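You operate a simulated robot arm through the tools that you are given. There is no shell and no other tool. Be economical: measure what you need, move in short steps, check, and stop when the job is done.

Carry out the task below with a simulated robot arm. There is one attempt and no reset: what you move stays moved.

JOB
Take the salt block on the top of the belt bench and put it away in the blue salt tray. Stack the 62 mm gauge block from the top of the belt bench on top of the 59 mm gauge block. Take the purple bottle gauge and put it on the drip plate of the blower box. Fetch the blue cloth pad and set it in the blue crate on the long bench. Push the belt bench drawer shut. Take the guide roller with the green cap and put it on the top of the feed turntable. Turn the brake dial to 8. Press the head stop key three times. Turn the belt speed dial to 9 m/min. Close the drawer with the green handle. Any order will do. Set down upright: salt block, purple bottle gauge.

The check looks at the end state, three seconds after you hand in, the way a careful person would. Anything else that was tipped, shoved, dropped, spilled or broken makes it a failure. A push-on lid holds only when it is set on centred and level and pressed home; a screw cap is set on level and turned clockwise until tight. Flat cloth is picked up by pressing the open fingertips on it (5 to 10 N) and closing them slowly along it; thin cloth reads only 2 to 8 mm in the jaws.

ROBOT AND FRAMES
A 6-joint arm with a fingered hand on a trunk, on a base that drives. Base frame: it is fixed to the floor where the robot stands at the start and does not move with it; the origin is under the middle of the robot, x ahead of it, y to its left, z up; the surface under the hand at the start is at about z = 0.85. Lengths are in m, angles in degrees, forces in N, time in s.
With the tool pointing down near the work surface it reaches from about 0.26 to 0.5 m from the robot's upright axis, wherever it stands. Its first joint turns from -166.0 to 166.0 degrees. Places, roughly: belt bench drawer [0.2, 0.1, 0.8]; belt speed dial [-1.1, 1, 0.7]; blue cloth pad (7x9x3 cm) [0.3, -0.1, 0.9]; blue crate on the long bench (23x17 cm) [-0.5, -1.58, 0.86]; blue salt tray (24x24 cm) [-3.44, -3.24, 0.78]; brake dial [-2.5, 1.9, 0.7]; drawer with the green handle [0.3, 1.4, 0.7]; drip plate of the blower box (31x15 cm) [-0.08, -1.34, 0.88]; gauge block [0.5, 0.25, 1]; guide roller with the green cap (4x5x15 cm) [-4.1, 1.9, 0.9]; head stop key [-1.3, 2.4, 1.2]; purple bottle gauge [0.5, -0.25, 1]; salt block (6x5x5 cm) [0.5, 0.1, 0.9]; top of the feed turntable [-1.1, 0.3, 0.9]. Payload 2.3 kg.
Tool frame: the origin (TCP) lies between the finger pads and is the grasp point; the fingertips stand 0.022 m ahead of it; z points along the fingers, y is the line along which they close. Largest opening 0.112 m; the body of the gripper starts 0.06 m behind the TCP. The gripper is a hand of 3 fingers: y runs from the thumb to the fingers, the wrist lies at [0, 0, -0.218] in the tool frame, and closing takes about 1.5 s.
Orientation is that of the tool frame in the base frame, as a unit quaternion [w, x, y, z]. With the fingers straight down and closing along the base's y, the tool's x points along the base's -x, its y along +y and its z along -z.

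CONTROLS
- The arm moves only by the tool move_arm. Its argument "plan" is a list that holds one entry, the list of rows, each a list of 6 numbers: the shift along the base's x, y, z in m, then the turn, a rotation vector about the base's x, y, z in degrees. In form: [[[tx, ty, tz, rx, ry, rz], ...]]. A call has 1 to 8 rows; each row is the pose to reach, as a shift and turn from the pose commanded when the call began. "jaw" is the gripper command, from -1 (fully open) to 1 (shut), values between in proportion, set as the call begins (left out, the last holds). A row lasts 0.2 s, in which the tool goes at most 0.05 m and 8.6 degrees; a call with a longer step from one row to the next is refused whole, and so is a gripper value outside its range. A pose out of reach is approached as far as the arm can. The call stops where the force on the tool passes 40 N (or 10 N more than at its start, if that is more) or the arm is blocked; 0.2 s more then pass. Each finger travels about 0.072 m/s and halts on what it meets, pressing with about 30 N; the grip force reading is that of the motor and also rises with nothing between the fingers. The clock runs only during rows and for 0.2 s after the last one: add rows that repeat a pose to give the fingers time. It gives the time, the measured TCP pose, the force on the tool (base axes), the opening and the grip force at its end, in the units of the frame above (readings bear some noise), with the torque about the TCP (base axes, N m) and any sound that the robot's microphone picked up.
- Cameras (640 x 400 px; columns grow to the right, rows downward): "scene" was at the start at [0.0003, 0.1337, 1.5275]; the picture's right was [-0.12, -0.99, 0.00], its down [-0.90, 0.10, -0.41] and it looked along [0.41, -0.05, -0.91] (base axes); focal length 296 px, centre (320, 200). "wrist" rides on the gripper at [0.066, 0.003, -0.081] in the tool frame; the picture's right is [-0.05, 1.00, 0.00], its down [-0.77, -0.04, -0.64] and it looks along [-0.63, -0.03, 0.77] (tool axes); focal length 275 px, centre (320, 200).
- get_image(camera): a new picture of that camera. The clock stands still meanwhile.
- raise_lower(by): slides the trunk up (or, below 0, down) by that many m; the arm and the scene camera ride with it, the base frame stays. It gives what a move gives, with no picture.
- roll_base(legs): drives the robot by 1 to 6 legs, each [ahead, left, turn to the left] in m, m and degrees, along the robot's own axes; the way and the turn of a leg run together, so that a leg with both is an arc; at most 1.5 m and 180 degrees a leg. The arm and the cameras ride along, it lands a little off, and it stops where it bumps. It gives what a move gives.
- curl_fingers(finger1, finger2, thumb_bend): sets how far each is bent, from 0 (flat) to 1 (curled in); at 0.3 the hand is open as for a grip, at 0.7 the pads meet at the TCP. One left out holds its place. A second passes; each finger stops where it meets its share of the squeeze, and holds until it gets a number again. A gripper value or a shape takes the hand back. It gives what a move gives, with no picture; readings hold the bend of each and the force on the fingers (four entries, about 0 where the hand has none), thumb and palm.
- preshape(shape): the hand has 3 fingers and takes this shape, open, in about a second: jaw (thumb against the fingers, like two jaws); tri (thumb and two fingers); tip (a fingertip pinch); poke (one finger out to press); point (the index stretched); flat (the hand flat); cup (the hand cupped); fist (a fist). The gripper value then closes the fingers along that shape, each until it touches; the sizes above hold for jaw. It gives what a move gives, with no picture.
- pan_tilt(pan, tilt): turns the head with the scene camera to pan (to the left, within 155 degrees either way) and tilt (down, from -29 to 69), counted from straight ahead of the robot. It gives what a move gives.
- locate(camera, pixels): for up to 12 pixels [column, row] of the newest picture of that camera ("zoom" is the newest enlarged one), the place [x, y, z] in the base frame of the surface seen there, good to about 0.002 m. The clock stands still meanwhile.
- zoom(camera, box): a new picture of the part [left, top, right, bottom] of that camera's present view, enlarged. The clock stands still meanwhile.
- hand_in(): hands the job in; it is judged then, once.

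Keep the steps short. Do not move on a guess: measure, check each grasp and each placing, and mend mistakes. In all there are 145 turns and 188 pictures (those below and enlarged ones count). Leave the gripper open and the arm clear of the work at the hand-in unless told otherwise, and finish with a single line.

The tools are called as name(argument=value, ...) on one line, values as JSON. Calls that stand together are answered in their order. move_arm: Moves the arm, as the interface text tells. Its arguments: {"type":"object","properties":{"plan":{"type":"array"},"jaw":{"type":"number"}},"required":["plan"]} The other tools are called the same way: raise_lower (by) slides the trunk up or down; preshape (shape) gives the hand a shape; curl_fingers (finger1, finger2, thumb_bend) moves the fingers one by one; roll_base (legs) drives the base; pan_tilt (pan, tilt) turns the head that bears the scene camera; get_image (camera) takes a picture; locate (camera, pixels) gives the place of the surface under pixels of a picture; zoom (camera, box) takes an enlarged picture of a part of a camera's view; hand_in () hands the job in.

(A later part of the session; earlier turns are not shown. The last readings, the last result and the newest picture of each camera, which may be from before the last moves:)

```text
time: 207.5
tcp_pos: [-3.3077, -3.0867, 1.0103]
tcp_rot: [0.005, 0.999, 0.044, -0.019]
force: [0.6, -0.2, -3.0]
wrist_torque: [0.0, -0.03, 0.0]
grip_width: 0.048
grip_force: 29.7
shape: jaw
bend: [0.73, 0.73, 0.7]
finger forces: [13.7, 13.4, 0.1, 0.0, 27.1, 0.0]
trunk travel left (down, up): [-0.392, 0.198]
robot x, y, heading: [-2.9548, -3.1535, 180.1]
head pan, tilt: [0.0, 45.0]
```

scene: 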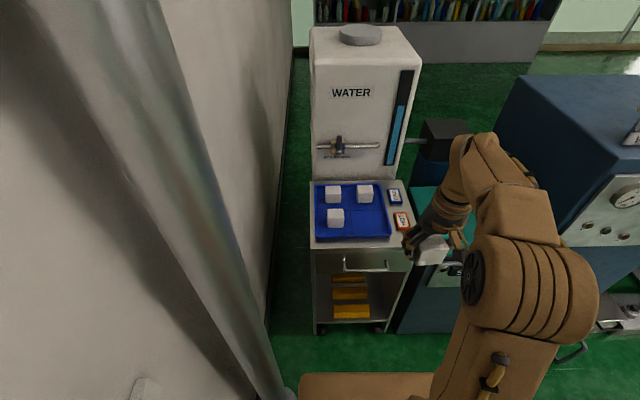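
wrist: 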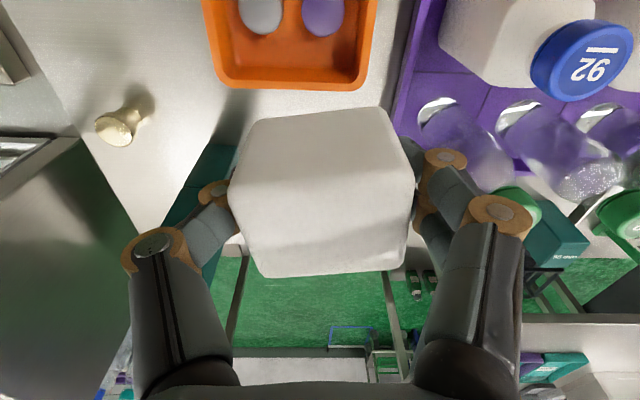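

move_arm(plan=[[[-0.025, -0.035, -0.01, 0, 0, -2], [-0.05, -0.07, -0.03, 0, 0, -4], [-0.077, -0.103, -0.06, 0, 0, -5], [-0.077, -0.103, -0.1, 0, 0, -5], [-0.077, -0.103, -0.14, 0, 0, -5], [-0.077, -0.103, -0.14, 0, 0, -5]]])

zoom(camera="scene", box=[240, 180, 440, 305])

get_image(camera="wrist")

```text
refused: row 3 steps farther than a row can; nothing moved
```

```text
3.20 times, centred on (340, 242) of scene
```

zoom: 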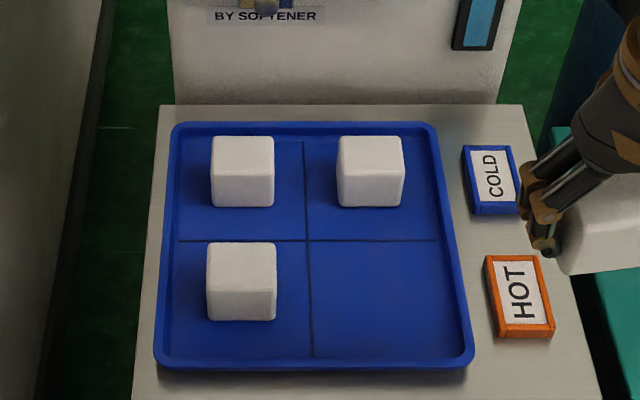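

```text
106 pictures are left
```

wrist: 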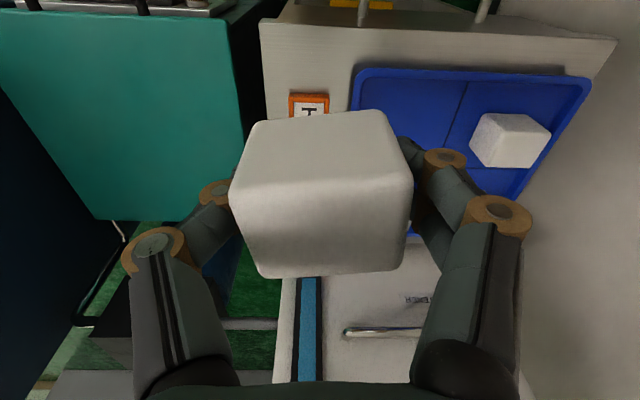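

Re-send with smaller steps.

move_arm(plan=[[[-0.022, -0.03, -0.01, 0, 0, -2], [-0.044, -0.06, -0.03, 0, 0, -4], [-0.066, -0.09, -0.05, 0, 0, -5], [-0.077, -0.103, -0.08, 0, 0, -5], [-0.077, -0.103, -0.11, 0, 0, -5], [-0.077, -0.103, -0.14, 0, 0, -5], [-0.077, -0.103, -0.14, 0, 0, -5]]])

get_image(camera="scene")

get_image(camera="wrist")

```text
time: 209.1
tcp_pos: [-3.3843, -3.1923, 0.8688]
tcp_rot: [0.004, 1.0, 0.002, -0.019]
force: [0.0, -0.3, -3.0]
wrist_torque: [-0.01, 0.0, 0.01]
grip_width: 0.0479
grip_force: 30.2
shape: jaw
bend: [0.73, 0.73, 0.7]
finger forces: [13.8, 13.3, 0.1, 0.1, 27.1, 0.0]
trunk travel left (down, up): [-0.392, 0.198]
robot x, y, heading: [-2.9512, -3.154, 180.4]
head pan, tilt: [0.0, 45.0]
```

```text
105 pictures are left
```

scene: 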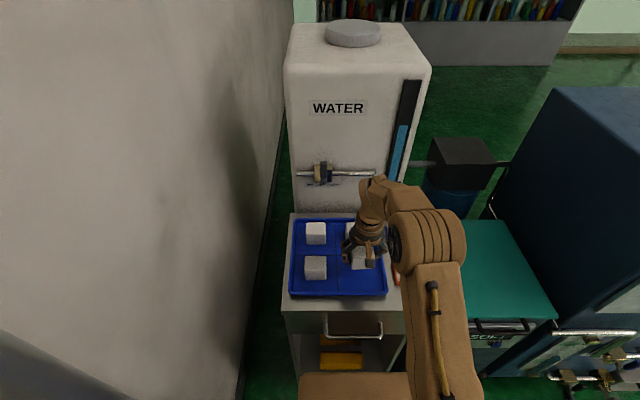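

```text
104 pictures are left
```

wrist: 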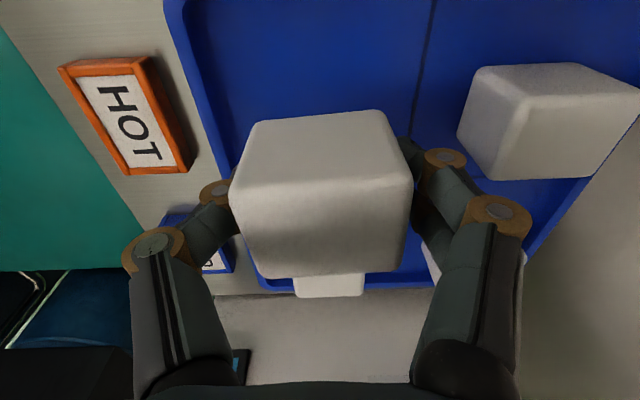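

Aligned over the free compartment. Lower to contact.

move_arm(plan=[[[0.002, 0, -0.025, 0, 0, 0], [0.002, 0, -0.045, 0, 0, 0], [0.002, 0, -0.05, 0, 0, 0], [0.002, 0, -0.053, 0, 0, 0], [0.002, 0, -0.056, 0, 0, 0], [0.002, 0, -0.056, 0, 0, 0]]])

```text
time: 210.5
tcp_pos: [-3.3818, -3.1904, 0.8128]
tcp_rot: [0.004, 1.0, 0.001, -0.02]
force: [-1.1, 0.0, 7.2]
wrist_torque: [-0.02, 0.03, 0.01]
grip_width: 0.0482
grip_force: 30.4
shape: jaw
bend: [0.73, 0.73, 0.7]
finger forces: [14.7, 14.2, 0.1, 0.0, 28.7, 0.0]
trunk travel left (down, up): [-0.392, 0.198]
robot x, y, heading: [-2.9492, -3.1547, 180.1]
head pan, tilt: [0.0, 45.0]
```

Contact (+7 N). Open modestly, then lift.

move_arm(plan=[[[0, 0, 0, 0, 0, 0], [0, 0, 0, 0, 0, 0], [0, 0, 0, 0, 0, 0], [0, 0, 0, 0, 0, 0]]], jaw=-0.35)

move_arm(plan=[[[0, 0, 0.03, 0, 0, 0], [0, 0, 0.07, 0, 0, 0], [0, 0, 0.11, 0, 0, 0], [0.02, 0.02, 0.15, 0, 0, 0], [0.05, 0.05, 0.18, 0, 0, 0], [0.08, 0.07, 0.2, 0, 0, 5]]])

get_image(camera="scene")

```text
time: 211.5
tcp_pos: [-3.3814, -3.1885, 0.8141]
tcp_rot: [0.005, 1.0, 0.001, -0.019]
force: [0.1, -0.1, 0.7]
wrist_torque: [0.0, 0.01, 0.0]
grip_width: 0.0754
grip_force: 0.1
shape: jaw
bend: [0.69, 0.69, 0.66]
finger forces: [0.1, 0.0, 0.0, 0.0, 0.0, 0.1]
trunk travel left (down, up): [-0.392, 0.198]
robot x, y, heading: [-2.9528, -3.1518, 180.2]
head pan, tilt: [0.0, 45.0]
```

```text
refused: row 5 steps farther than a row can; nothing moved
```

```text
103 pictures are left
```

scene: 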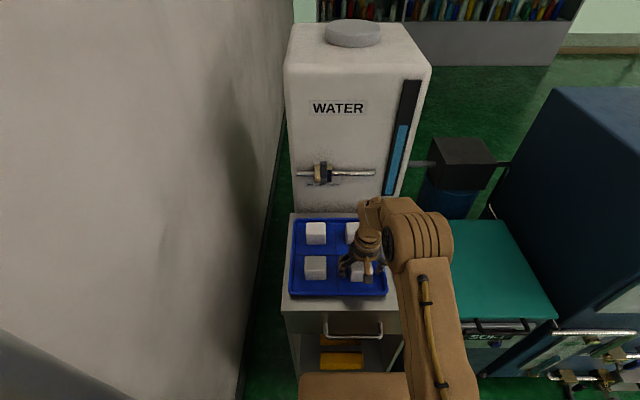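

move_arm(plan=[[[0, 0, 0.03, 0, 0, 0], [0, 0, 0.07, 0, 0, 0], [0, 0, 0.11, 0, 0, 0], [0.015, 0.015, 0.14, 0, 0, 0], [0.035, 0.035, 0.17, 0, 0, 0], [0.06, 0.06, 0.19, 0, 0, 0]]])

zoom(camera="scene", box=[260, 200, 420, 300])

```text
time: 212.9
tcp_pos: [-3.3215, -3.1294, 1.0023]
tcp_rot: [0.006, 1.0, 0.001, -0.021]
force: [0.0, 0.1, 1.0]
wrist_torque: [-0.03, 0.03, 0.04]
grip_width: 0.0754
grip_force: 0.1
shape: jaw
bend: [0.69, 0.69, 0.66]
finger forces: [0.1, 0.0, 0.1, 0.0, 0.1, 0.0]
trunk travel left (down, up): [-0.392, 0.198]
robot x, y, heading: [-2.9508, -3.1567, 180.0]
head pan, tilt: [0.0, 45.0]
```

```text
4.00 times, centred on (340, 250) of scene
```

zoom: 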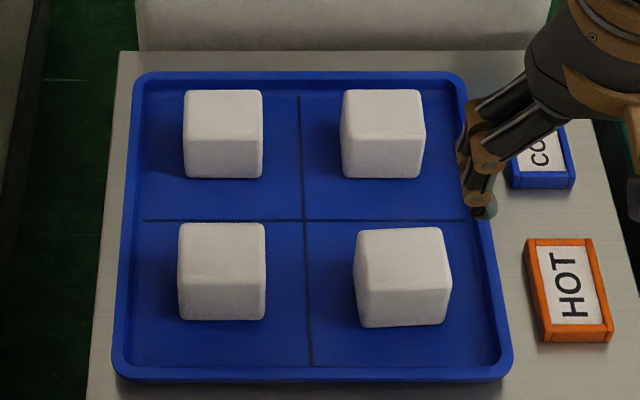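

Salt block placed. Now drive out toward (−2.1, −0.7) and look for the guide roller (−4.1, 1.9).

raise_lower(by=0.07)

roll_base(legs=[[-0.5, 0, 0], [0, 0, -98], [1.25, 0, 0], [1.2, 0, 0]])

pan_tilt(pan=40, tilt=20)

get_image(camera="scene")

pan_tilt(pan=-10, tilt=20)

get_image(camera="scene")

```text
time: 213.9
tcp_pos: [-3.3223, -3.1296, 1.0732]
tcp_rot: [0.004, 1.0, 0.001, -0.019]
force: [-0.4, 0.4, -0.5]
wrist_torque: [0.01, 0.03, 0.01]
grip_width: 0.0755
grip_force: 0.1
shape: jaw
bend: [0.69, 0.69, 0.66]
finger forces: [0.0, 0.0, 0.0, 0.0, 0.0, 0.0]
trunk travel left (down, up): [-0.462, 0.128]
robot x, y, heading: [-2.955, -3.1533, 180.0]
head pan, tilt: [0.0, 45.0]
```

```text
time: 232.4
tcp_pos: [-2.1678, -0.3652, 1.0726]
tcp_rot: [0.012, -0.672, 0.741, 0.016]
force: [1.0, -0.5, 0.2]
wrist_torque: [0.01, -0.03, -0.01]
grip_width: 0.0752
grip_force: 0.3
shape: jaw
bend: [0.69, 0.69, 0.66]
finger forces: [0.0, 0.0, 0.1, 0.1, 0.0, 0.0]
trunk travel left (down, up): [-0.462, 0.128]
robot x, y, heading: [-2.2319, -0.7337, 84.1]
head pan, tilt: [0.0, 45.0]
```

```text
time: 233.5
tcp_pos: [-2.1682, -0.366, 1.0722]
tcp_rot: [0.012, -0.671, 0.741, 0.016]
force: [-0.2, -0.3, 0.3]
wrist_torque: [-0.02, 0.01, 0.01]
grip_width: 0.0752
grip_force: 0.0
shape: jaw
bend: [0.69, 0.69, 0.66]
finger forces: [0.0, 0.1, 0.0, 0.0, 0.0, 0.0]
trunk travel left (down, up): [-0.462, 0.128]
robot x, y, heading: [-2.2279, -0.7285, 84.3]
head pan, tilt: [40.0, 20.0]
```

```text
101 pictures are left
```

scene: 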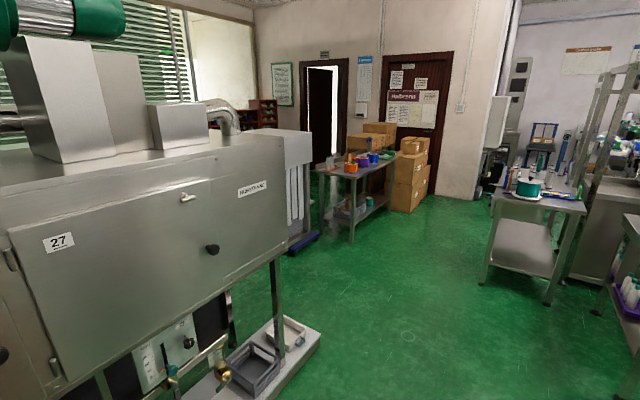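

```text
time: 234.7
tcp_pos: [-2.1665, -0.3661, 1.0726]
tcp_rot: [0.011, -0.672, 0.741, 0.016]
force: [0.7, -0.4, -0.1]
wrist_torque: [0.03, 0.0, 0.02]
grip_width: 0.0752
grip_force: 0.1
shape: jaw
bend: [0.69, 0.69, 0.66]
finger forces: [0.0, 0.1, 0.0, 0.0, 0.0, 0.0]
trunk travel left (down, up): [-0.462, 0.128]
robot x, y, heading: [-2.2244, -0.7313, 84.0]
head pan, tilt: [-10.0, 20.0]
```

```text
100 pictures are left
```

scene: 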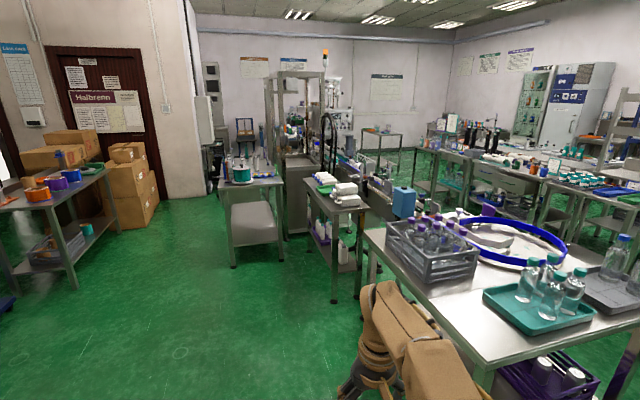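

The roller's table is at heading ≈125° (near the boxes). Drive a first leg and look closer.

roll_base(legs=[[0, 0, 20], [1.3, 0, 0], [0, 0, 40]])

pan_tilt(pan=0, tilt=25)

get_image(camera="scene")

```text
time: 244.1
tcp_pos: [-2.8515, 0.7405, 1.0724]
tcp_rot: [-0.002, 0.957, -0.291, -0.019]
force: [-0.5, -0.3, 0.2]
wrist_torque: [-0.02, -0.03, 0.03]
grip_width: 0.0757
grip_force: 0.0
shape: jaw
bend: [0.69, 0.69, 0.66]
finger forces: [0.0, 0.0, 0.0, 0.0, 0.1, 0.1]
trunk travel left (down, up): [-0.462, 0.128]
robot x, y, heading: [-2.5565, 0.5152, 146.0]
head pan, tilt: [-10.0, 20.0]
```

```text
time: 244.8
tcp_pos: [-2.8519, 0.7423, 1.0722]
tcp_rot: [-0.001, 0.957, -0.291, -0.02]
force: [0.5, 0.1, 0.7]
wrist_torque: [0.02, -0.02, 0.0]
grip_width: 0.0753
grip_force: 0.1
shape: jaw
bend: [0.69, 0.69, 0.66]
finger forces: [0.0, 0.0, 0.0, 0.1, 0.0, 0.0]
trunk travel left (down, up): [-0.462, 0.128]
robot x, y, heading: [-2.5588, 0.5155, 146.1]
head pan, tilt: [0.0, 25.0]
```

```text
99 pictures are left
```

scene: 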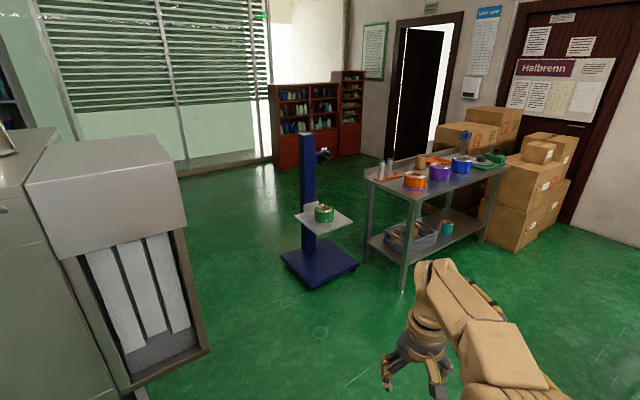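

zoom(camera="scene", box=[355, 120, 525, 226])

locate(camera="scene", pixels=[[380, 175], [389, 170], [415, 182], [440, 175], [462, 165], [496, 160], [385, 187], [412, 195], [505, 165], [366, 170], [420, 160]])

```text
3.76 times, centred on (440, 173) of scene
```

zoom: 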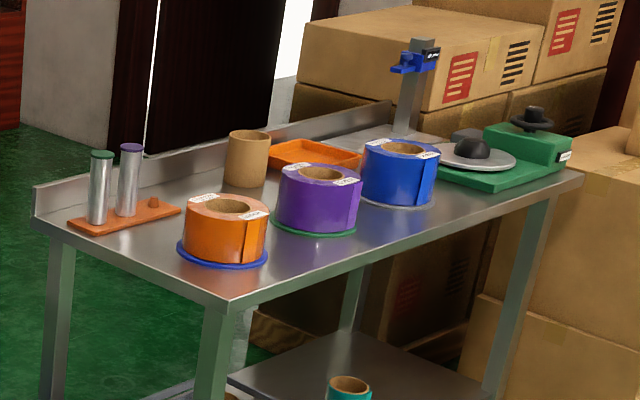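

```text
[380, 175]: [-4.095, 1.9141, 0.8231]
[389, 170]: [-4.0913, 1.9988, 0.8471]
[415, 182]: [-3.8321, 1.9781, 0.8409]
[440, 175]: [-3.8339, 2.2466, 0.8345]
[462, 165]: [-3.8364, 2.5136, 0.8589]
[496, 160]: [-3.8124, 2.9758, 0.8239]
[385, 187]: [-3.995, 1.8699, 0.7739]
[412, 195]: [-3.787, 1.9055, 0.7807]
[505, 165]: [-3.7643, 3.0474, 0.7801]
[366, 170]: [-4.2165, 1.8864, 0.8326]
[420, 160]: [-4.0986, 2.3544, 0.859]
```

Roller stands at (−4.095, 1.915) on an orange holder; best approached from the table's left end. Check the blue stand's position and the table corner.

locate(camera="scene", pixels=[[320, 262], [357, 262], [285, 255], [318, 290], [322, 212], [350, 220], [402, 285], [372, 240], [310, 140], [325, 155]])

```text
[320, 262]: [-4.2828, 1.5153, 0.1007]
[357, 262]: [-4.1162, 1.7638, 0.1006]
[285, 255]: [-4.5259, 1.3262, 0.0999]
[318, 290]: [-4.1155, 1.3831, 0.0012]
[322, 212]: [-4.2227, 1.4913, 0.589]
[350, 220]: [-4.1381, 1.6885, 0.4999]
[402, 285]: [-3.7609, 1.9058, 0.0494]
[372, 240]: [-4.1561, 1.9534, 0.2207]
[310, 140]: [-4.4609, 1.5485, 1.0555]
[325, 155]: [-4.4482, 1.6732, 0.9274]
```

The stand blocks the table end, so I'll approach diagonally to the corner. Drive 1.25 m and look.

roll_base(legs=[[0, 0, -7.3], [1.25, 0, 0]])

pan_tilt(pan=0, tilt=50)

get_image(camera="scene")

```text
time: 251.8
tcp_pos: [-3.7715, 1.6079, 1.0719]
tcp_rot: [-0.003, 0.937, -0.35, -0.019]
force: [0.4, -0.4, -0.1]
wrist_torque: [0.0, 0.01, 0.01]
grip_width: 0.0755
grip_force: 0.0
shape: jaw
bend: [0.69, 0.69, 0.66]
finger forces: [0.0, 0.0, 0.1, 0.0, 0.0, 0.0]
trunk travel left (down, up): [-0.462, 0.128]
robot x, y, heading: [-3.5049, 1.346, 138.7]
head pan, tilt: [0.0, 25.0]
```

```text
time: 252.7
tcp_pos: [-3.7709, 1.6081, 1.0724]
tcp_rot: [-0.002, 0.937, -0.35, -0.02]
force: [0.0, 0.1, -0.5]
wrist_torque: [-0.01, -0.01, 0.0]
grip_width: 0.0754
grip_force: 0.1
shape: jaw
bend: [0.69, 0.69, 0.66]
finger forces: [0.1, 0.0, 0.0, 0.0, 0.1, 0.0]
trunk travel left (down, up): [-0.462, 0.128]
robot x, y, heading: [-3.5067, 1.3502, 139.1]
head pan, tilt: [0.0, 50.0]
```

```text
97 pictures are left
```

scene: 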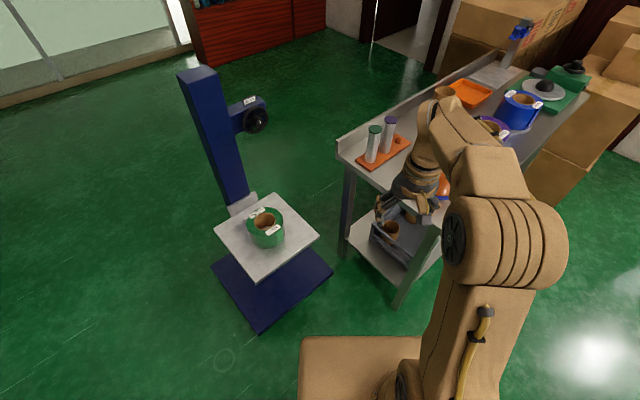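

locate(camera="scene", pixels=[[375, 129], [371, 160], [390, 120], [386, 145], [360, 164], [405, 140], [345, 160], [373, 185], [312, 235], [328, 272], [260, 330]])

zoom(camera="scene", box=[330, 100, 430, 180])

```text
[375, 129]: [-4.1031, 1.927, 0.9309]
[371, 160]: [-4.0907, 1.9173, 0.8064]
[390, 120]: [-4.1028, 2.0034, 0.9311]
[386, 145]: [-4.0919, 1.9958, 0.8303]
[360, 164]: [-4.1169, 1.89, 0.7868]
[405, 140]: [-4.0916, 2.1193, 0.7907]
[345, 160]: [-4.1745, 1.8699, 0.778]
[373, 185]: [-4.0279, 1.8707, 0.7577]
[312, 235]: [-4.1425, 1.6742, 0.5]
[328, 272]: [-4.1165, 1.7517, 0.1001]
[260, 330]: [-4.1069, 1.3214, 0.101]
```

```text
5.00 times, centred on (380, 140) of scene
```

zoom: 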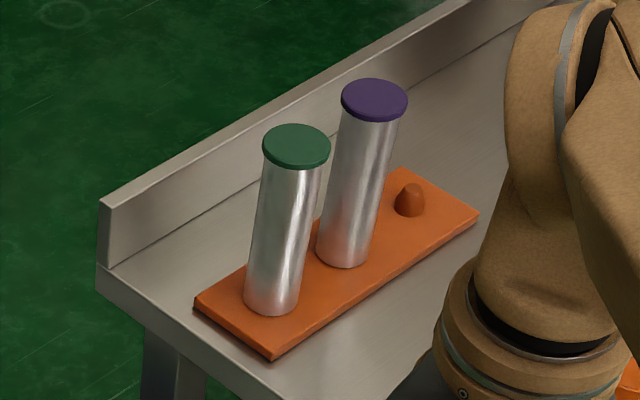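

Green-capped roller: axis (−4.103, 1.925), z 0.79–0.931, on a peg. Drive in 0.32 m.

roll_base(legs=[[0.32, -0.043, 0]])

get_image(camera="wrist")

```text
time: 254.8
tcp_pos: [-3.9874, 1.8526, 1.0714]
tcp_rot: [-0.002, 0.937, -0.348, -0.02]
force: [-0.7, 0.3, -0.7]
wrist_torque: [-0.01, -0.01, 0.01]
grip_width: 0.0754
grip_force: 0.1
shape: jaw
bend: [0.69, 0.69, 0.66]
finger forces: [0.0, 0.1, 0.0, 0.0, 0.0, 0.0]
trunk travel left (down, up): [-0.462, 0.128]
robot x, y, heading: [-3.7214, 1.5905, 139.0]
head pan, tilt: [0.0, 50.0]
```

```text
95 pictures are left
```

wrist: 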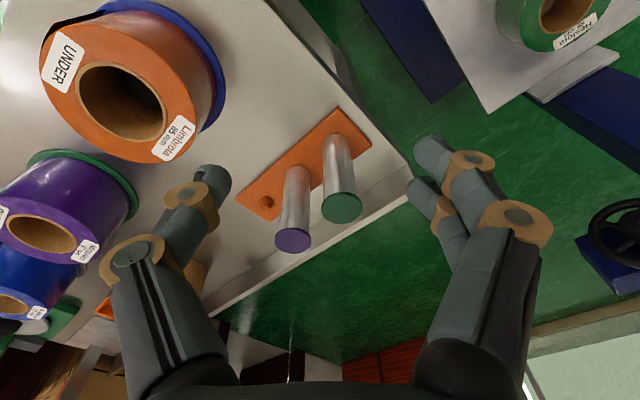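

locate(camera="wrist", pixels=[[342, 208], [325, 203], [360, 208], [342, 222], [343, 195], [293, 240], [335, 160]])

move_arm(plan=[[[-0.03, 0.018, -0.01, 3.3, 3.8, 0], [-0.06, 0.036, -0.02, 6.6, 7.6, 0], [-0.09, 0.055, -0.03, 9.9, 11.4, 0], [-0.114, 0.071, -0.05, 12, 14, 0], [-0.114, 0.071, -0.07, 12, 14, 0], [-0.114, 0.071, -0.07, 12, 14, 0]]])

get_image(camera="wrist")

```text
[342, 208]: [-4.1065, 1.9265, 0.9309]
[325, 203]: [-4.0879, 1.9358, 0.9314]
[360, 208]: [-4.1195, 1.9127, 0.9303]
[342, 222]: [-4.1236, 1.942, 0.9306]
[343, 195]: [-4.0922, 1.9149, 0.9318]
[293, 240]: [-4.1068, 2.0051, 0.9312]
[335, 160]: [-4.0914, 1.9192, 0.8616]
```

```text
time: 256.2
tcp_pos: [-4.1008, 1.9221, 1.0003]
tcp_rot: [-0.057, 0.923, -0.342, -0.169]
force: [0.1, 0.1, -0.4]
wrist_torque: [0.0, -0.02, 0.02]
grip_width: 0.0755
grip_force: 0.0
shape: jaw
bend: [0.69, 0.69, 0.66]
finger forces: [0.0, 0.1, 0.0, 0.0, 0.0, 0.0]
trunk travel left (down, up): [-0.462, 0.128]
robot x, y, heading: [-3.721, 1.5917, 139.3]
head pan, tilt: [0.0, 50.0]
```

```text
94 pictures are left
```

wrist: 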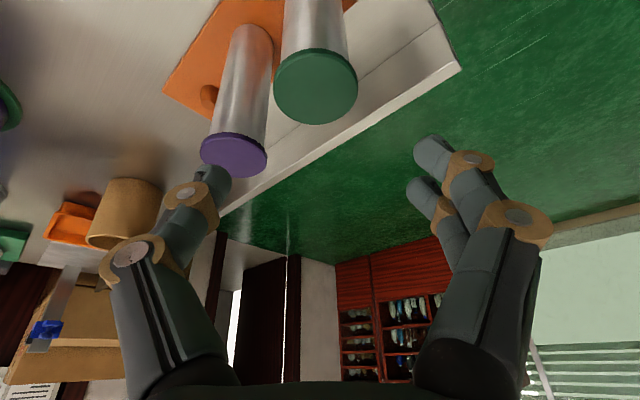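

Centred. Narrow the jaws a bit and descend around the green-capped roller.

move_arm(plan=[[[-0.003, 0.003, -0.02, 0, 0, 0], [-0.005, 0.004, -0.05, 0, 0, 0], [-0.005, 0.004, -0.08, 0, 0, 0], [-0.005, 0.004, -0.107, 0, 0, 0], [-0.005, 0.004, -0.107, 0, 0, 0]]], jaw=-0.18)

get_image(camera="wrist")

```text
time: 257.4
tcp_pos: [-4.106, 1.9247, 0.8959]
tcp_rot: [-0.057, 0.923, -0.342, -0.17]
force: [-0.7, 0.0, 0.7]
wrist_torque: [0.01, 0.04, 0.02]
grip_width: 0.0666
grip_force: 0.1
shape: jaw
bend: [0.71, 0.71, 0.71]
finger forces: [0.0, 0.0, 0.0, 0.0, 0.0, 0.0]
trunk travel left (down, up): [-0.462, 0.128]
robot x, y, heading: [-3.7224, 1.594, 139.2]
head pan, tilt: [0.0, 50.0]
```

```text
93 pictures are left
```

wrist: 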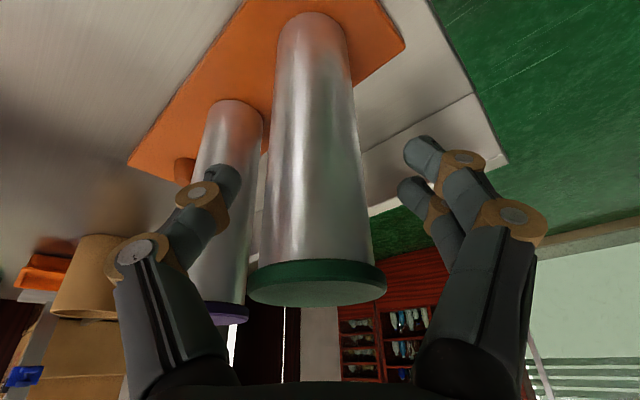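

Good. Close and lift straight up.

move_arm(plan=[[[0, 0, 0, 0, 0, 0], [0, 0, 0, 0, 0, 0], [0, 0, 0, 0, 0, 0], [0, 0, 0, 0, 0, 0], [0, 0, 0, 0, 0, 0]]], jaw=1)

raise_lower(by=0.12)

get_image(camera="wrist")

get_image(camera="scene")

```text
time: 258.6
tcp_pos: [-4.1057, 1.9261, 0.8977]
tcp_rot: [-0.057, 0.923, -0.341, -0.169]
force: [0.3, -0.7, 0.1]
wrist_torque: [0.0, 0.04, -0.01]
grip_width: 0.0309
grip_force: 29.7
shape: jaw
bend: [0.74, 0.73, 0.7]
finger forces: [13.7, 14.2, 0.0, 0.0, 27.2, 0.0]
trunk travel left (down, up): [-0.462, 0.128]
robot x, y, heading: [-3.7228, 1.5925, 138.8]
head pan, tilt: [0.0, 50.0]
```

```text
time: 260.1
tcp_pos: [-4.1064, 1.9262, 1.0159]
tcp_rot: [-0.058, 0.923, -0.341, -0.17]
force: [0.8, 0.4, -1.3]
wrist_torque: [0.01, 0.03, -0.02]
grip_width: 0.0312
grip_force: 30.1
shape: jaw
bend: [0.74, 0.73, 0.7]
finger forces: [13.6, 14.1, 0.0, 0.0, 27.1, 0.1]
trunk travel left (down, up): [-0.582, 0.008]
robot x, y, heading: [-3.7207, 1.5929, 139.1]
head pan, tilt: [0.0, 50.0]
```

```text
92 pictures are left
```

wrist: 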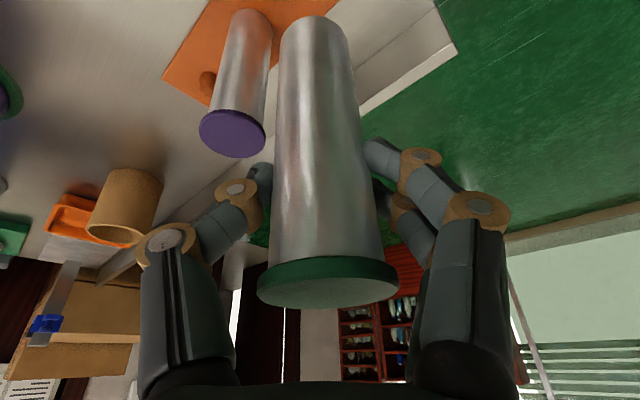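

```text
91 pictures are left
```

scene: 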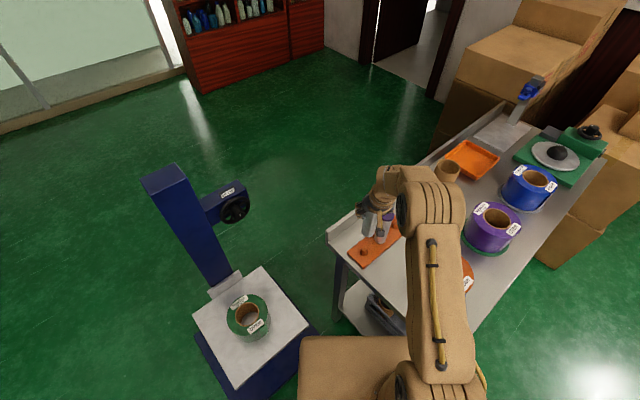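

Roller is off the peg. Reverse out the way I came, then drive around to the turntable's aisle.

roll_base(legs=[[-0.4, 0, 0], [-1.15, 0, 0], [0, 0, 148.5], [1.15, 0, 0], [0, 0, 72.5], [0.5, 0, 0]])

pan_tilt(pan=30, tilt=25)

get_image(camera="scene")

```text
time: 285.3
tcp_pos: [-1.2388, -0.5856, 1.0157]
tcp_rot: [0.179, 0.027, 0.984, 0.0]
force: [-0.6, 0.3, -1.2]
wrist_torque: [0.0, -0.01, -0.04]
grip_width: 0.0308
grip_force: 29.9
shape: jaw
bend: [0.74, 0.73, 0.7]
finger forces: [13.9, 14.8, 0.0, 0.1, 27.1, 0.0]
trunk travel left (down, up): [-0.582, 0.008]
robot x, y, heading: [-1.7504, -0.5549, -3.4]
head pan, tilt: [0.0, 50.0]
```

```text
time: 286.2
tcp_pos: [-1.2385, -0.5856, 1.0155]
tcp_rot: [0.179, 0.027, 0.984, 0.0]
force: [-0.4, 0.6, -1.1]
wrist_torque: [-0.03, 0.0, 0.02]
grip_width: 0.0306
grip_force: 30.3
shape: jaw
bend: [0.74, 0.73, 0.7]
finger forces: [13.8, 14.8, 0.1, 0.0, 27.1, 0.0]
trunk travel left (down, up): [-0.582, 0.008]
robot x, y, heading: [-1.7494, -0.5501, -3.5]
head pan, tilt: [30.0, 25.0]
```

```text
90 pictures are left
```

scene: 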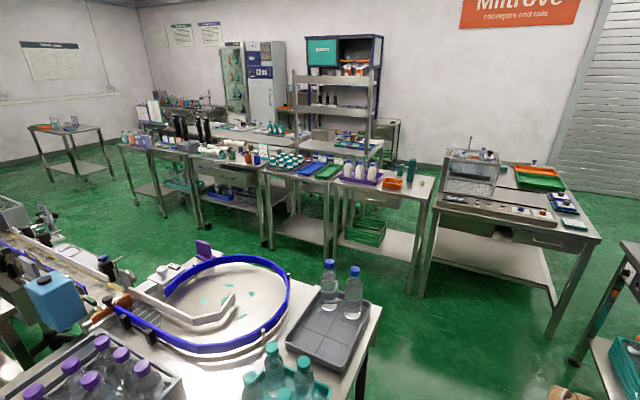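

zoom(camera="scene", box=[80, 220, 400, 400])

locate(camera="scene", pixels=[[245, 300], [220, 285], [270, 265], [288, 300], [245, 345], [200, 265], [380, 310], [328, 268], [350, 270], [205, 330], [300, 280], [232, 258]])

```text
2.00 times, centred on (240, 310) of scene
```

zoom: 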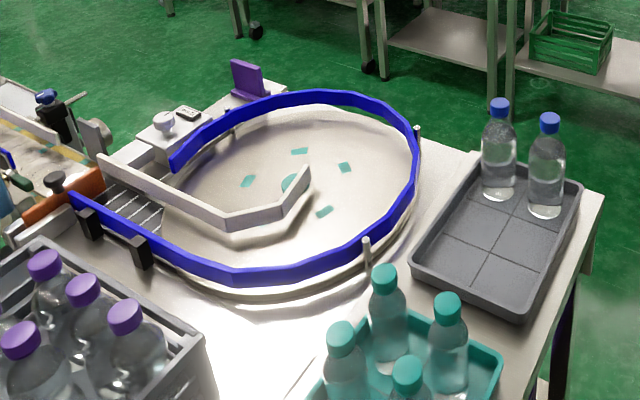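

```text
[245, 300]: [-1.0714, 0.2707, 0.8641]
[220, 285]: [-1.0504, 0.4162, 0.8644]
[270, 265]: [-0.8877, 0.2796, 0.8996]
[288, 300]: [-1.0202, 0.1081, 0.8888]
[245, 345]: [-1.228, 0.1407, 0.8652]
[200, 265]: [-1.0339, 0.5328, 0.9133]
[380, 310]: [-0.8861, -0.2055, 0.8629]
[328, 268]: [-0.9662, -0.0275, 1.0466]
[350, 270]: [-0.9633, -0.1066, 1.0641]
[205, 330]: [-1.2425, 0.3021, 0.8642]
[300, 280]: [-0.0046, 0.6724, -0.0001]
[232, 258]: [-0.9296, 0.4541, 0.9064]
```

Turntable top z 0.864, ring top ≈0.91; free spot around (−0.985, 0.28). Go to the east aisle with the arm swung via the south, facing −x.

roll_base(legs=[[1.3, 0, 3.5], [0, 0, -100], [0, 0, -80], [-0.33, 0, 0], [0, -0.87, 0]])

move_arm(plan=[[[0, 0, 0.03, 0, 0, 0], [0, 0, 0.06, 0, 0, 0], [0, 0, 0.06, 0, 0, 0]]])

pan_tilt(pan=10, tilt=40)

get_image(camera="scene")

```text
time: 306.3
tcp_pos: [-0.6243, 0.2917, 1.0156]
tcp_rot: [0.003, 0.984, -0.011, -0.179]
force: [0.5, 0.6, -1.7]
wrist_torque: [0.01, -0.02, -0.02]
grip_width: 0.0308
grip_force: 29.6
shape: jaw
bend: [0.74, 0.73, 0.7]
finger forces: [13.8, 15.0, 0.0, 0.1, 27.1, 0.0]
trunk travel left (down, up): [-0.582, 0.008]
robot x, y, heading: [-0.1131, 0.275, 178.5]
head pan, tilt: [30.0, 25.0]
```

```text
time: 307.1
tcp_pos: [-0.6247, 0.2924, 1.0766]
tcp_rot: [0.002, 0.984, -0.011, -0.179]
force: [0.2, 0.4, -0.9]
wrist_torque: [0.03, 0.0, -0.01]
grip_width: 0.0304
grip_force: 30.0
shape: jaw
bend: [0.74, 0.73, 0.7]
finger forces: [14.0, 15.0, 0.0, 0.0, 26.9, 0.0]
trunk travel left (down, up): [-0.582, 0.008]
robot x, y, heading: [-0.1166, 0.2786, 178.2]
head pan, tilt: [30.0, 25.0]
```

```text
time: 308.0
tcp_pos: [-0.626, 0.2916, 1.0756]
tcp_rot: [0.003, 0.984, -0.011, -0.179]
force: [0.9, -0.2, -1.1]
wrist_torque: [-0.04, 0.0, 0.02]
grip_width: 0.0307
grip_force: 30.1
shape: jaw
bend: [0.74, 0.73, 0.7]
finger forces: [13.9, 14.9, 0.0, 0.0, 27.1, 0.0]
trunk travel left (down, up): [-0.582, 0.008]
robot x, y, heading: [-0.1118, 0.2746, 178.2]
head pan, tilt: [10.0, 40.0]
```

```text
88 pictures are left
```

scene: 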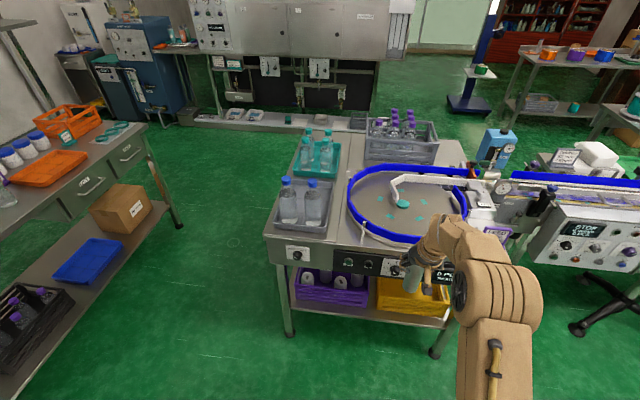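

zoom(camera="scene", box=[260, 150, 500, 300])

locate(camera="scene", pixels=[[402, 203], [395, 185], [385, 225], [400, 237], [350, 195], [420, 218], [435, 203], [360, 268], [300, 255], [372, 215]])

```text
2.67 times, centred on (380, 225) of scene
```

zoom: 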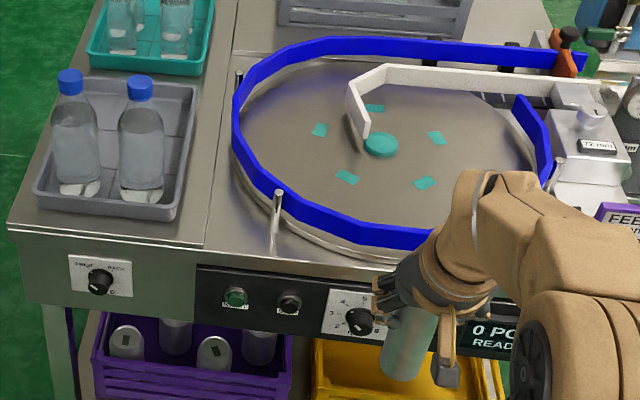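

```text
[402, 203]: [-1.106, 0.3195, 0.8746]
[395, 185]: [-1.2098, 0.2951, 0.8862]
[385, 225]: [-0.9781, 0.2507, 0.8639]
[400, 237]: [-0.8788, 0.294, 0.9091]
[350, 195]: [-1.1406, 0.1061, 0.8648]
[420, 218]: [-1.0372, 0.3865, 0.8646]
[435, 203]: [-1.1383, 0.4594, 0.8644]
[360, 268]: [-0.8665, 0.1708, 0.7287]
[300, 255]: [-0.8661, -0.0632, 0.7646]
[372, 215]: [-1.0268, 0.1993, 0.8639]
```

Target (−0.985, 0.29). Drive forward 0.36 m with the roller above the ring.

roll_base(legs=[[0.36, 0, 1.5]])

get_image(camera="wrist")

locate(camera="wrist", pixels=[[315, 45], [318, 100], [320, 160], [323, 220], [250, 30], [400, 30], [330, 295]])

```text
time: 310.2
tcp_pos: [-0.9796, 0.2835, 1.0762]
tcp_rot: [0.005, 0.984, 0.001, -0.179]
force: [-0.5, -0.4, -2.1]
wrist_torque: [-0.01, -0.01, -0.06]
grip_width: 0.0305
grip_force: 29.3
shape: jaw
bend: [0.74, 0.73, 0.7]
finger forces: [14.0, 15.0, 0.1, 0.0, 27.0, 0.1]
trunk travel left (down, up): [-0.582, 0.008]
robot x, y, heading: [-0.4702, 0.2812, 180.0]
head pan, tilt: [10.0, 40.0]
```

```text
86 pictures are left
```

wrist: 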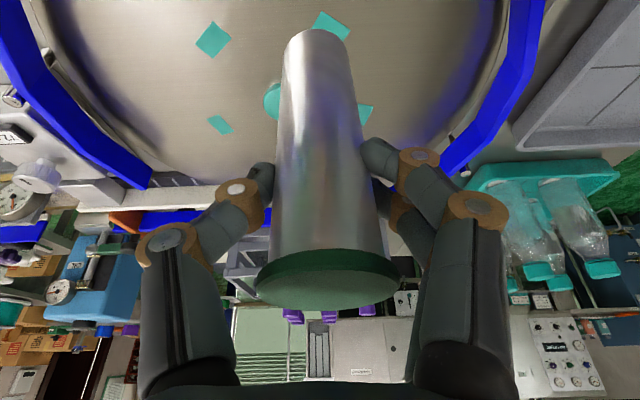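

```text
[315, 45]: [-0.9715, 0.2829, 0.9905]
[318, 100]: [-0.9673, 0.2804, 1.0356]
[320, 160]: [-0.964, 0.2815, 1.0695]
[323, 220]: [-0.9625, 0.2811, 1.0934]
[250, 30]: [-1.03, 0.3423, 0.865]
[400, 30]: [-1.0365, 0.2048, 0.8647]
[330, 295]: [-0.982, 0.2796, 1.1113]
```

Lean ≈5° toward the robot. Correct −5° about y, lower by trunk 0.09, recheck.

move_arm(plan=[[[0, 0, 0, 0, -5, 0], [0, 0, 0, 0, -5, 0]]])

raise_lower(by=-0.09)

get_image(camera="wrist")

locate(camera="wrist", pixels=[[315, 45], [318, 100], [320, 160], [323, 220], [250, 30], [330, 295]])

```text
time: 310.8
tcp_pos: [-0.9779, 0.2823, 1.075]
tcp_rot: [0.005, 0.991, 0.002, -0.136]
force: [-0.7, -0.4, -1.2]
wrist_torque: [-0.02, -0.02, 0.04]
grip_width: 0.0303
grip_force: 30.0
shape: jaw
bend: [0.74, 0.73, 0.7]
finger forces: [14.1, 15.0, 0.1, 0.0, 26.8, 0.0]
trunk travel left (down, up): [-0.582, 0.008]
robot x, y, heading: [-0.4686, 0.2792, 179.7]
head pan, tilt: [10.0, 40.0]
```

```text
time: 312.1
tcp_pos: [-0.9788, 0.2834, 0.9865]
tcp_rot: [0.005, 0.991, 0.001, -0.135]
force: [-0.2, -0.9, -1.5]
wrist_torque: [0.01, -0.03, 0.01]
grip_width: 0.0305
grip_force: 30.1
shape: jaw
bend: [0.74, 0.73, 0.7]
finger forces: [14.0, 15.1, 0.0, 0.0, 26.9, 0.0]
trunk travel left (down, up): [-0.492, 0.098]
robot x, y, heading: [-0.4723, 0.2804, 180.0]
head pan, tilt: [10.0, 40.0]
```

```text
85 pictures are left
```

wrist: 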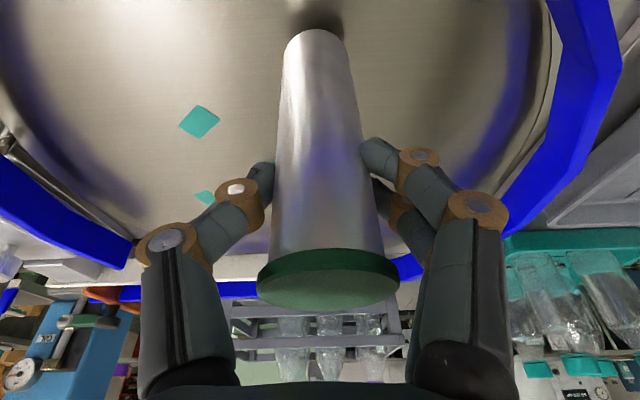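

```text
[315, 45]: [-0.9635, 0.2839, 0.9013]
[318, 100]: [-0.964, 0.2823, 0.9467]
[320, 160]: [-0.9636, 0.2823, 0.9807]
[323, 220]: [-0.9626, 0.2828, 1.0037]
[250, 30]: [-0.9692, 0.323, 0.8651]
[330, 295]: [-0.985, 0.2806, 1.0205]
```

Upright. Lower in small steps to contact.

move_arm(plan=[[[0, 0, -0.006, 0, 0, 0], [0, 0, -0.01, 0, 0, 0], [0, 0, -0.012, 0, 0, 0], [0, 0, -0.014, 0, 0, 0], [0, 0, -0.016, 0, 0, 0], [0, 0, -0.016, 0, 0, 0]]])

```text
time: 313.5
tcp_pos: [-0.9783, 0.2839, 0.9712]
tcp_rot: [0.005, 0.991, 0.001, -0.137]
force: [0.6, 0.0, 1.8]
wrist_torque: [-0.01, 0.02, 0.04]
grip_width: 0.0305
grip_force: 30.1
shape: jaw
bend: [0.74, 0.73, 0.7]
finger forces: [14.4, 15.0, 0.0, 0.0, 27.5, 0.1]
trunk travel left (down, up): [-0.492, 0.098]
robot x, y, heading: [-0.4694, 0.2822, 180.0]
head pan, tilt: [10.0, 40.0]
```

Contact. Open.

move_arm(plan=[[[0, 0, 0, 0, 0, 0], [0, 0, 0, 0, 0, 0], [0, 0, 0, 0, 0, 0], [0, 0, 0, 0, 0, 0]]], jaw=-0.5)

get_image(camera="wrist")

locate(camera="wrist", pixels=[[315, 45], [318, 100], [320, 160], [323, 220], [330, 295]])

```text
time: 314.5
tcp_pos: [-0.9797, 0.2838, 0.9695]
tcp_rot: [0.006, 0.991, 0.001, -0.136]
force: [-0.6, -0.1, 0.1]
wrist_torque: [0.02, -0.03, 0.01]
grip_width: 0.0837
grip_force: 0.2
shape: jaw
bend: [0.64, 0.64, 0.6]
finger forces: [0.0, 0.0, 0.0, 0.0, 0.0, 0.0]
trunk travel left (down, up): [-0.492, 0.098]
robot x, y, heading: [-0.465, 0.2828, 180.1]
head pan, tilt: [10.0, 40.0]
```

```text
84 pictures are left
```

wrist: 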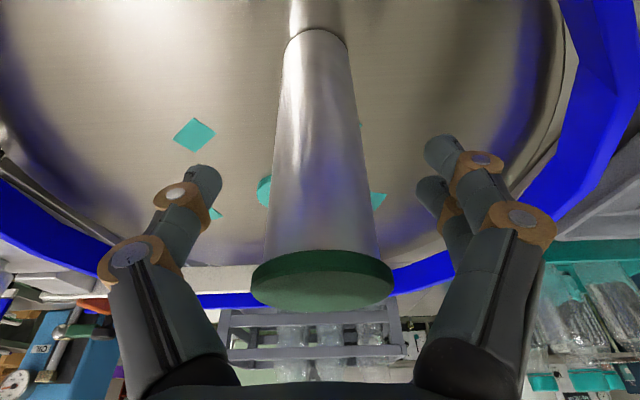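

```text
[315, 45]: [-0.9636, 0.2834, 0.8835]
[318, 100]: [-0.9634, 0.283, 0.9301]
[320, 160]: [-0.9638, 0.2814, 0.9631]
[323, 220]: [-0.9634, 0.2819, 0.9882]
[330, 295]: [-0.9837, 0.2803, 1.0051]
```

Standing upright. Back off and look at the conveyor panels to the north.

roll_base(legs=[[-0.33, 0, 0]])

get_image(camera="scene")

pan_tilt(pan=-55, tilt=22)

get_image(camera="scene")

```text
time: 316.7
tcp_pos: [-0.6379, 0.2853, 0.9693]
tcp_rot: [0.005, 0.991, -0.002, -0.137]
force: [-0.1, -0.2, -0.3]
wrist_torque: [0.02, 0.01, -0.01]
grip_width: 0.0837
grip_force: 0.0
shape: jaw
bend: [0.64, 0.64, 0.6]
finger forces: [0.0, 0.1, 0.0, 0.0, 0.0, 0.1]
trunk travel left (down, up): [-0.492, 0.098]
robot x, y, heading: [-0.1281, 0.2792, 179.7]
head pan, tilt: [10.0, 40.0]
```

```text
83 pictures are left
```

scene: 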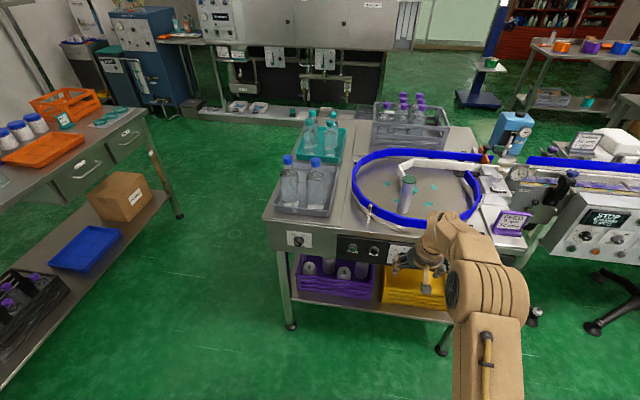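

```text
time: 318.1
tcp_pos: [-0.6384, 0.2855, 0.9711]
tcp_rot: [0.004, 0.991, -0.002, -0.137]
force: [-0.7, -0.2, 0.7]
wrist_torque: [-0.02, 0.0, 0.01]
grip_width: 0.0838
grip_force: 0.1
shape: jaw
bend: [0.64, 0.64, 0.6]
finger forces: [0.1, 0.0, 0.0, 0.0, 0.1, 0.1]
trunk travel left (down, up): [-0.492, 0.098]
robot x, y, heading: [-0.1276, 0.2792, 179.2]
head pan, tilt: [-55.0, 22.0]
```

```text
82 pictures are left
```

scene: 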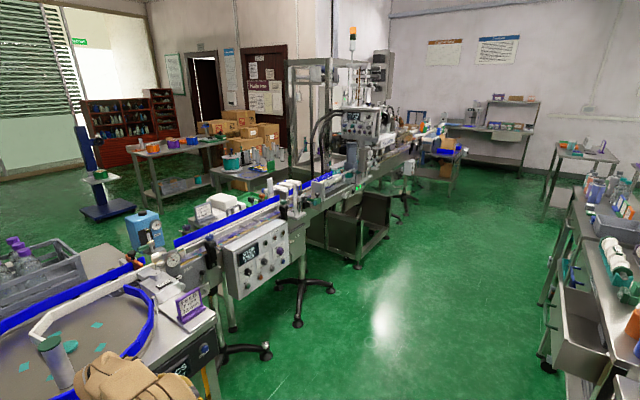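

Zoom the two control panels and the drawer on the right.

zoom(camera="scene", box=[210, 205, 310, 305])

zoom(camera="scene", box=[320, 80, 430, 190])

locate(camera="scene", pixels=[[260, 262], [247, 270], [265, 262], [280, 250], [246, 255], [225, 262], [355, 125], [375, 118], [265, 330], [298, 322], [560, 310], [545, 345]])

```text
4.00 times, centred on (260, 255) of scene
```

zoom: 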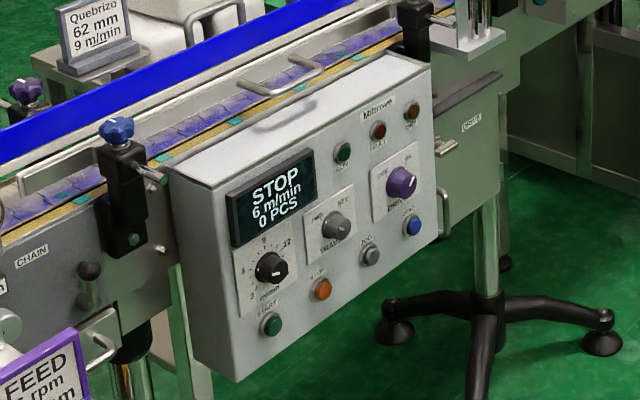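

```text
3.64 times, centred on (375, 135) of scene
```

zoom: 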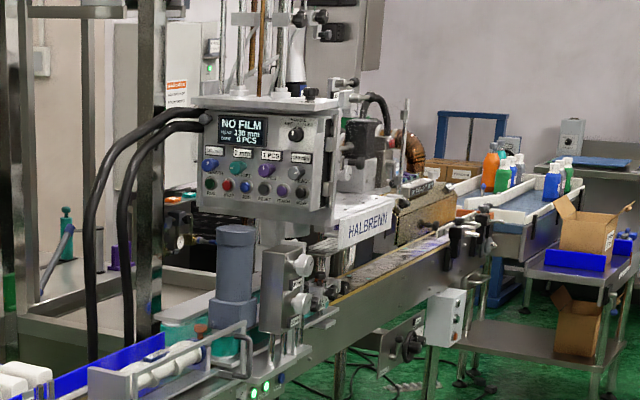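

```text
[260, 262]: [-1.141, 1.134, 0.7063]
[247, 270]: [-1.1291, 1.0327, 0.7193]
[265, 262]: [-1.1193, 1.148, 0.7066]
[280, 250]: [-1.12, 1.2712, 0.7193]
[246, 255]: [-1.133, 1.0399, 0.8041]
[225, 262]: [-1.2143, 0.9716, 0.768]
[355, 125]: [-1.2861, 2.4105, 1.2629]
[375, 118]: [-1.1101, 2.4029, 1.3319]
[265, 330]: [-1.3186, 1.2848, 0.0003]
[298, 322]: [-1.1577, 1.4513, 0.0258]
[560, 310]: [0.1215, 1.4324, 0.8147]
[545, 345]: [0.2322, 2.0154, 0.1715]
```

Belt-speed dial at (−1.129, 1.03, 0.72), facing +x, display 6 m/min. I need the tool horizontal: raise and tilt to 90° in the free aisle, after strafing.

roll_base(legs=[[0.03, -0.6, 0]])

move_arm(plan=[[[-0.02, 0, 0.02, 0, 8, 0], [-0.04, 0, 0.04, 0, 16, 0], [-0.06, 0, 0.06, 0, 24, 0], [-0.085, 0, 0.08, 0, 32, 0], [-0.11, 0, 0.1, 0, 40, 0], [-0.13, 0, 0.12, 0, 48, 0], [-0.15, 0, 0.14, 0, 56, 0], [-0.165, 0, 0.15, 0, 64, 0]]])

move_arm(plan=[[[0, 0, 0, 0, 5, 0], [0, 0, 0, 0, 10, 0], [0, 0, 0, 0, 10, 0]]])

```text
time: 321.5
tcp_pos: [-0.6636, 0.8885, 0.969]
tcp_rot: [0.004, 0.991, -0.003, -0.137]
force: [0.6, 0.1, 0.8]
wrist_torque: [-0.01, 0.01, 0.02]
grip_width: 0.084
grip_force: 0.2
shape: jaw
bend: [0.64, 0.64, 0.6]
finger forces: [0.0, 0.0, 0.0, 0.0, 0.0, 0.0]
trunk travel left (down, up): [-0.492, 0.098]
robot x, y, heading: [-0.1509, 0.8761, 179.4]
head pan, tilt: [-55.0, 22.0]
```

```text
time: 323.3
tcp_pos: [-0.8679, 0.8887, 1.1299]
tcp_rot: [0.005, 0.769, -0.001, -0.64]
force: [0.1, 0.8, -0.5]
wrist_torque: [0.01, 0.02, 0.05]
grip_width: 0.0838
grip_force: 0.2
shape: jaw
bend: [0.64, 0.64, 0.6]
finger forces: [0.0, 0.1, 0.0, 0.0, 0.0, 0.0]
out of reach, approached as far as the arm can: row 7, 8
trunk travel left (down, up): [-0.492, 0.098]
robot x, y, heading: [-0.1511, 0.8764, 179.2]
head pan, tilt: [-55.0, 22.0]
```

```text
time: 324.1
tcp_pos: [-0.8719, 0.8888, 1.1362]
tcp_rot: [0.005, 0.712, -0.001, -0.702]
force: [-0.1, 0.2, 0.3]
wrist_torque: [0.02, 0.02, -0.02]
grip_width: 0.0838
grip_force: 0.0
shape: jaw
bend: [0.64, 0.64, 0.6]
finger forces: [0.1, 0.0, 0.0, 0.0, 0.1, 0.0]
out of reach, approached as far as the arm can: row 1, 2, 3
trunk travel left (down, up): [-0.492, 0.098]
robot x, y, heading: [-0.1527, 0.8828, 179.5]
head pan, tilt: [-55.0, 22.0]
```

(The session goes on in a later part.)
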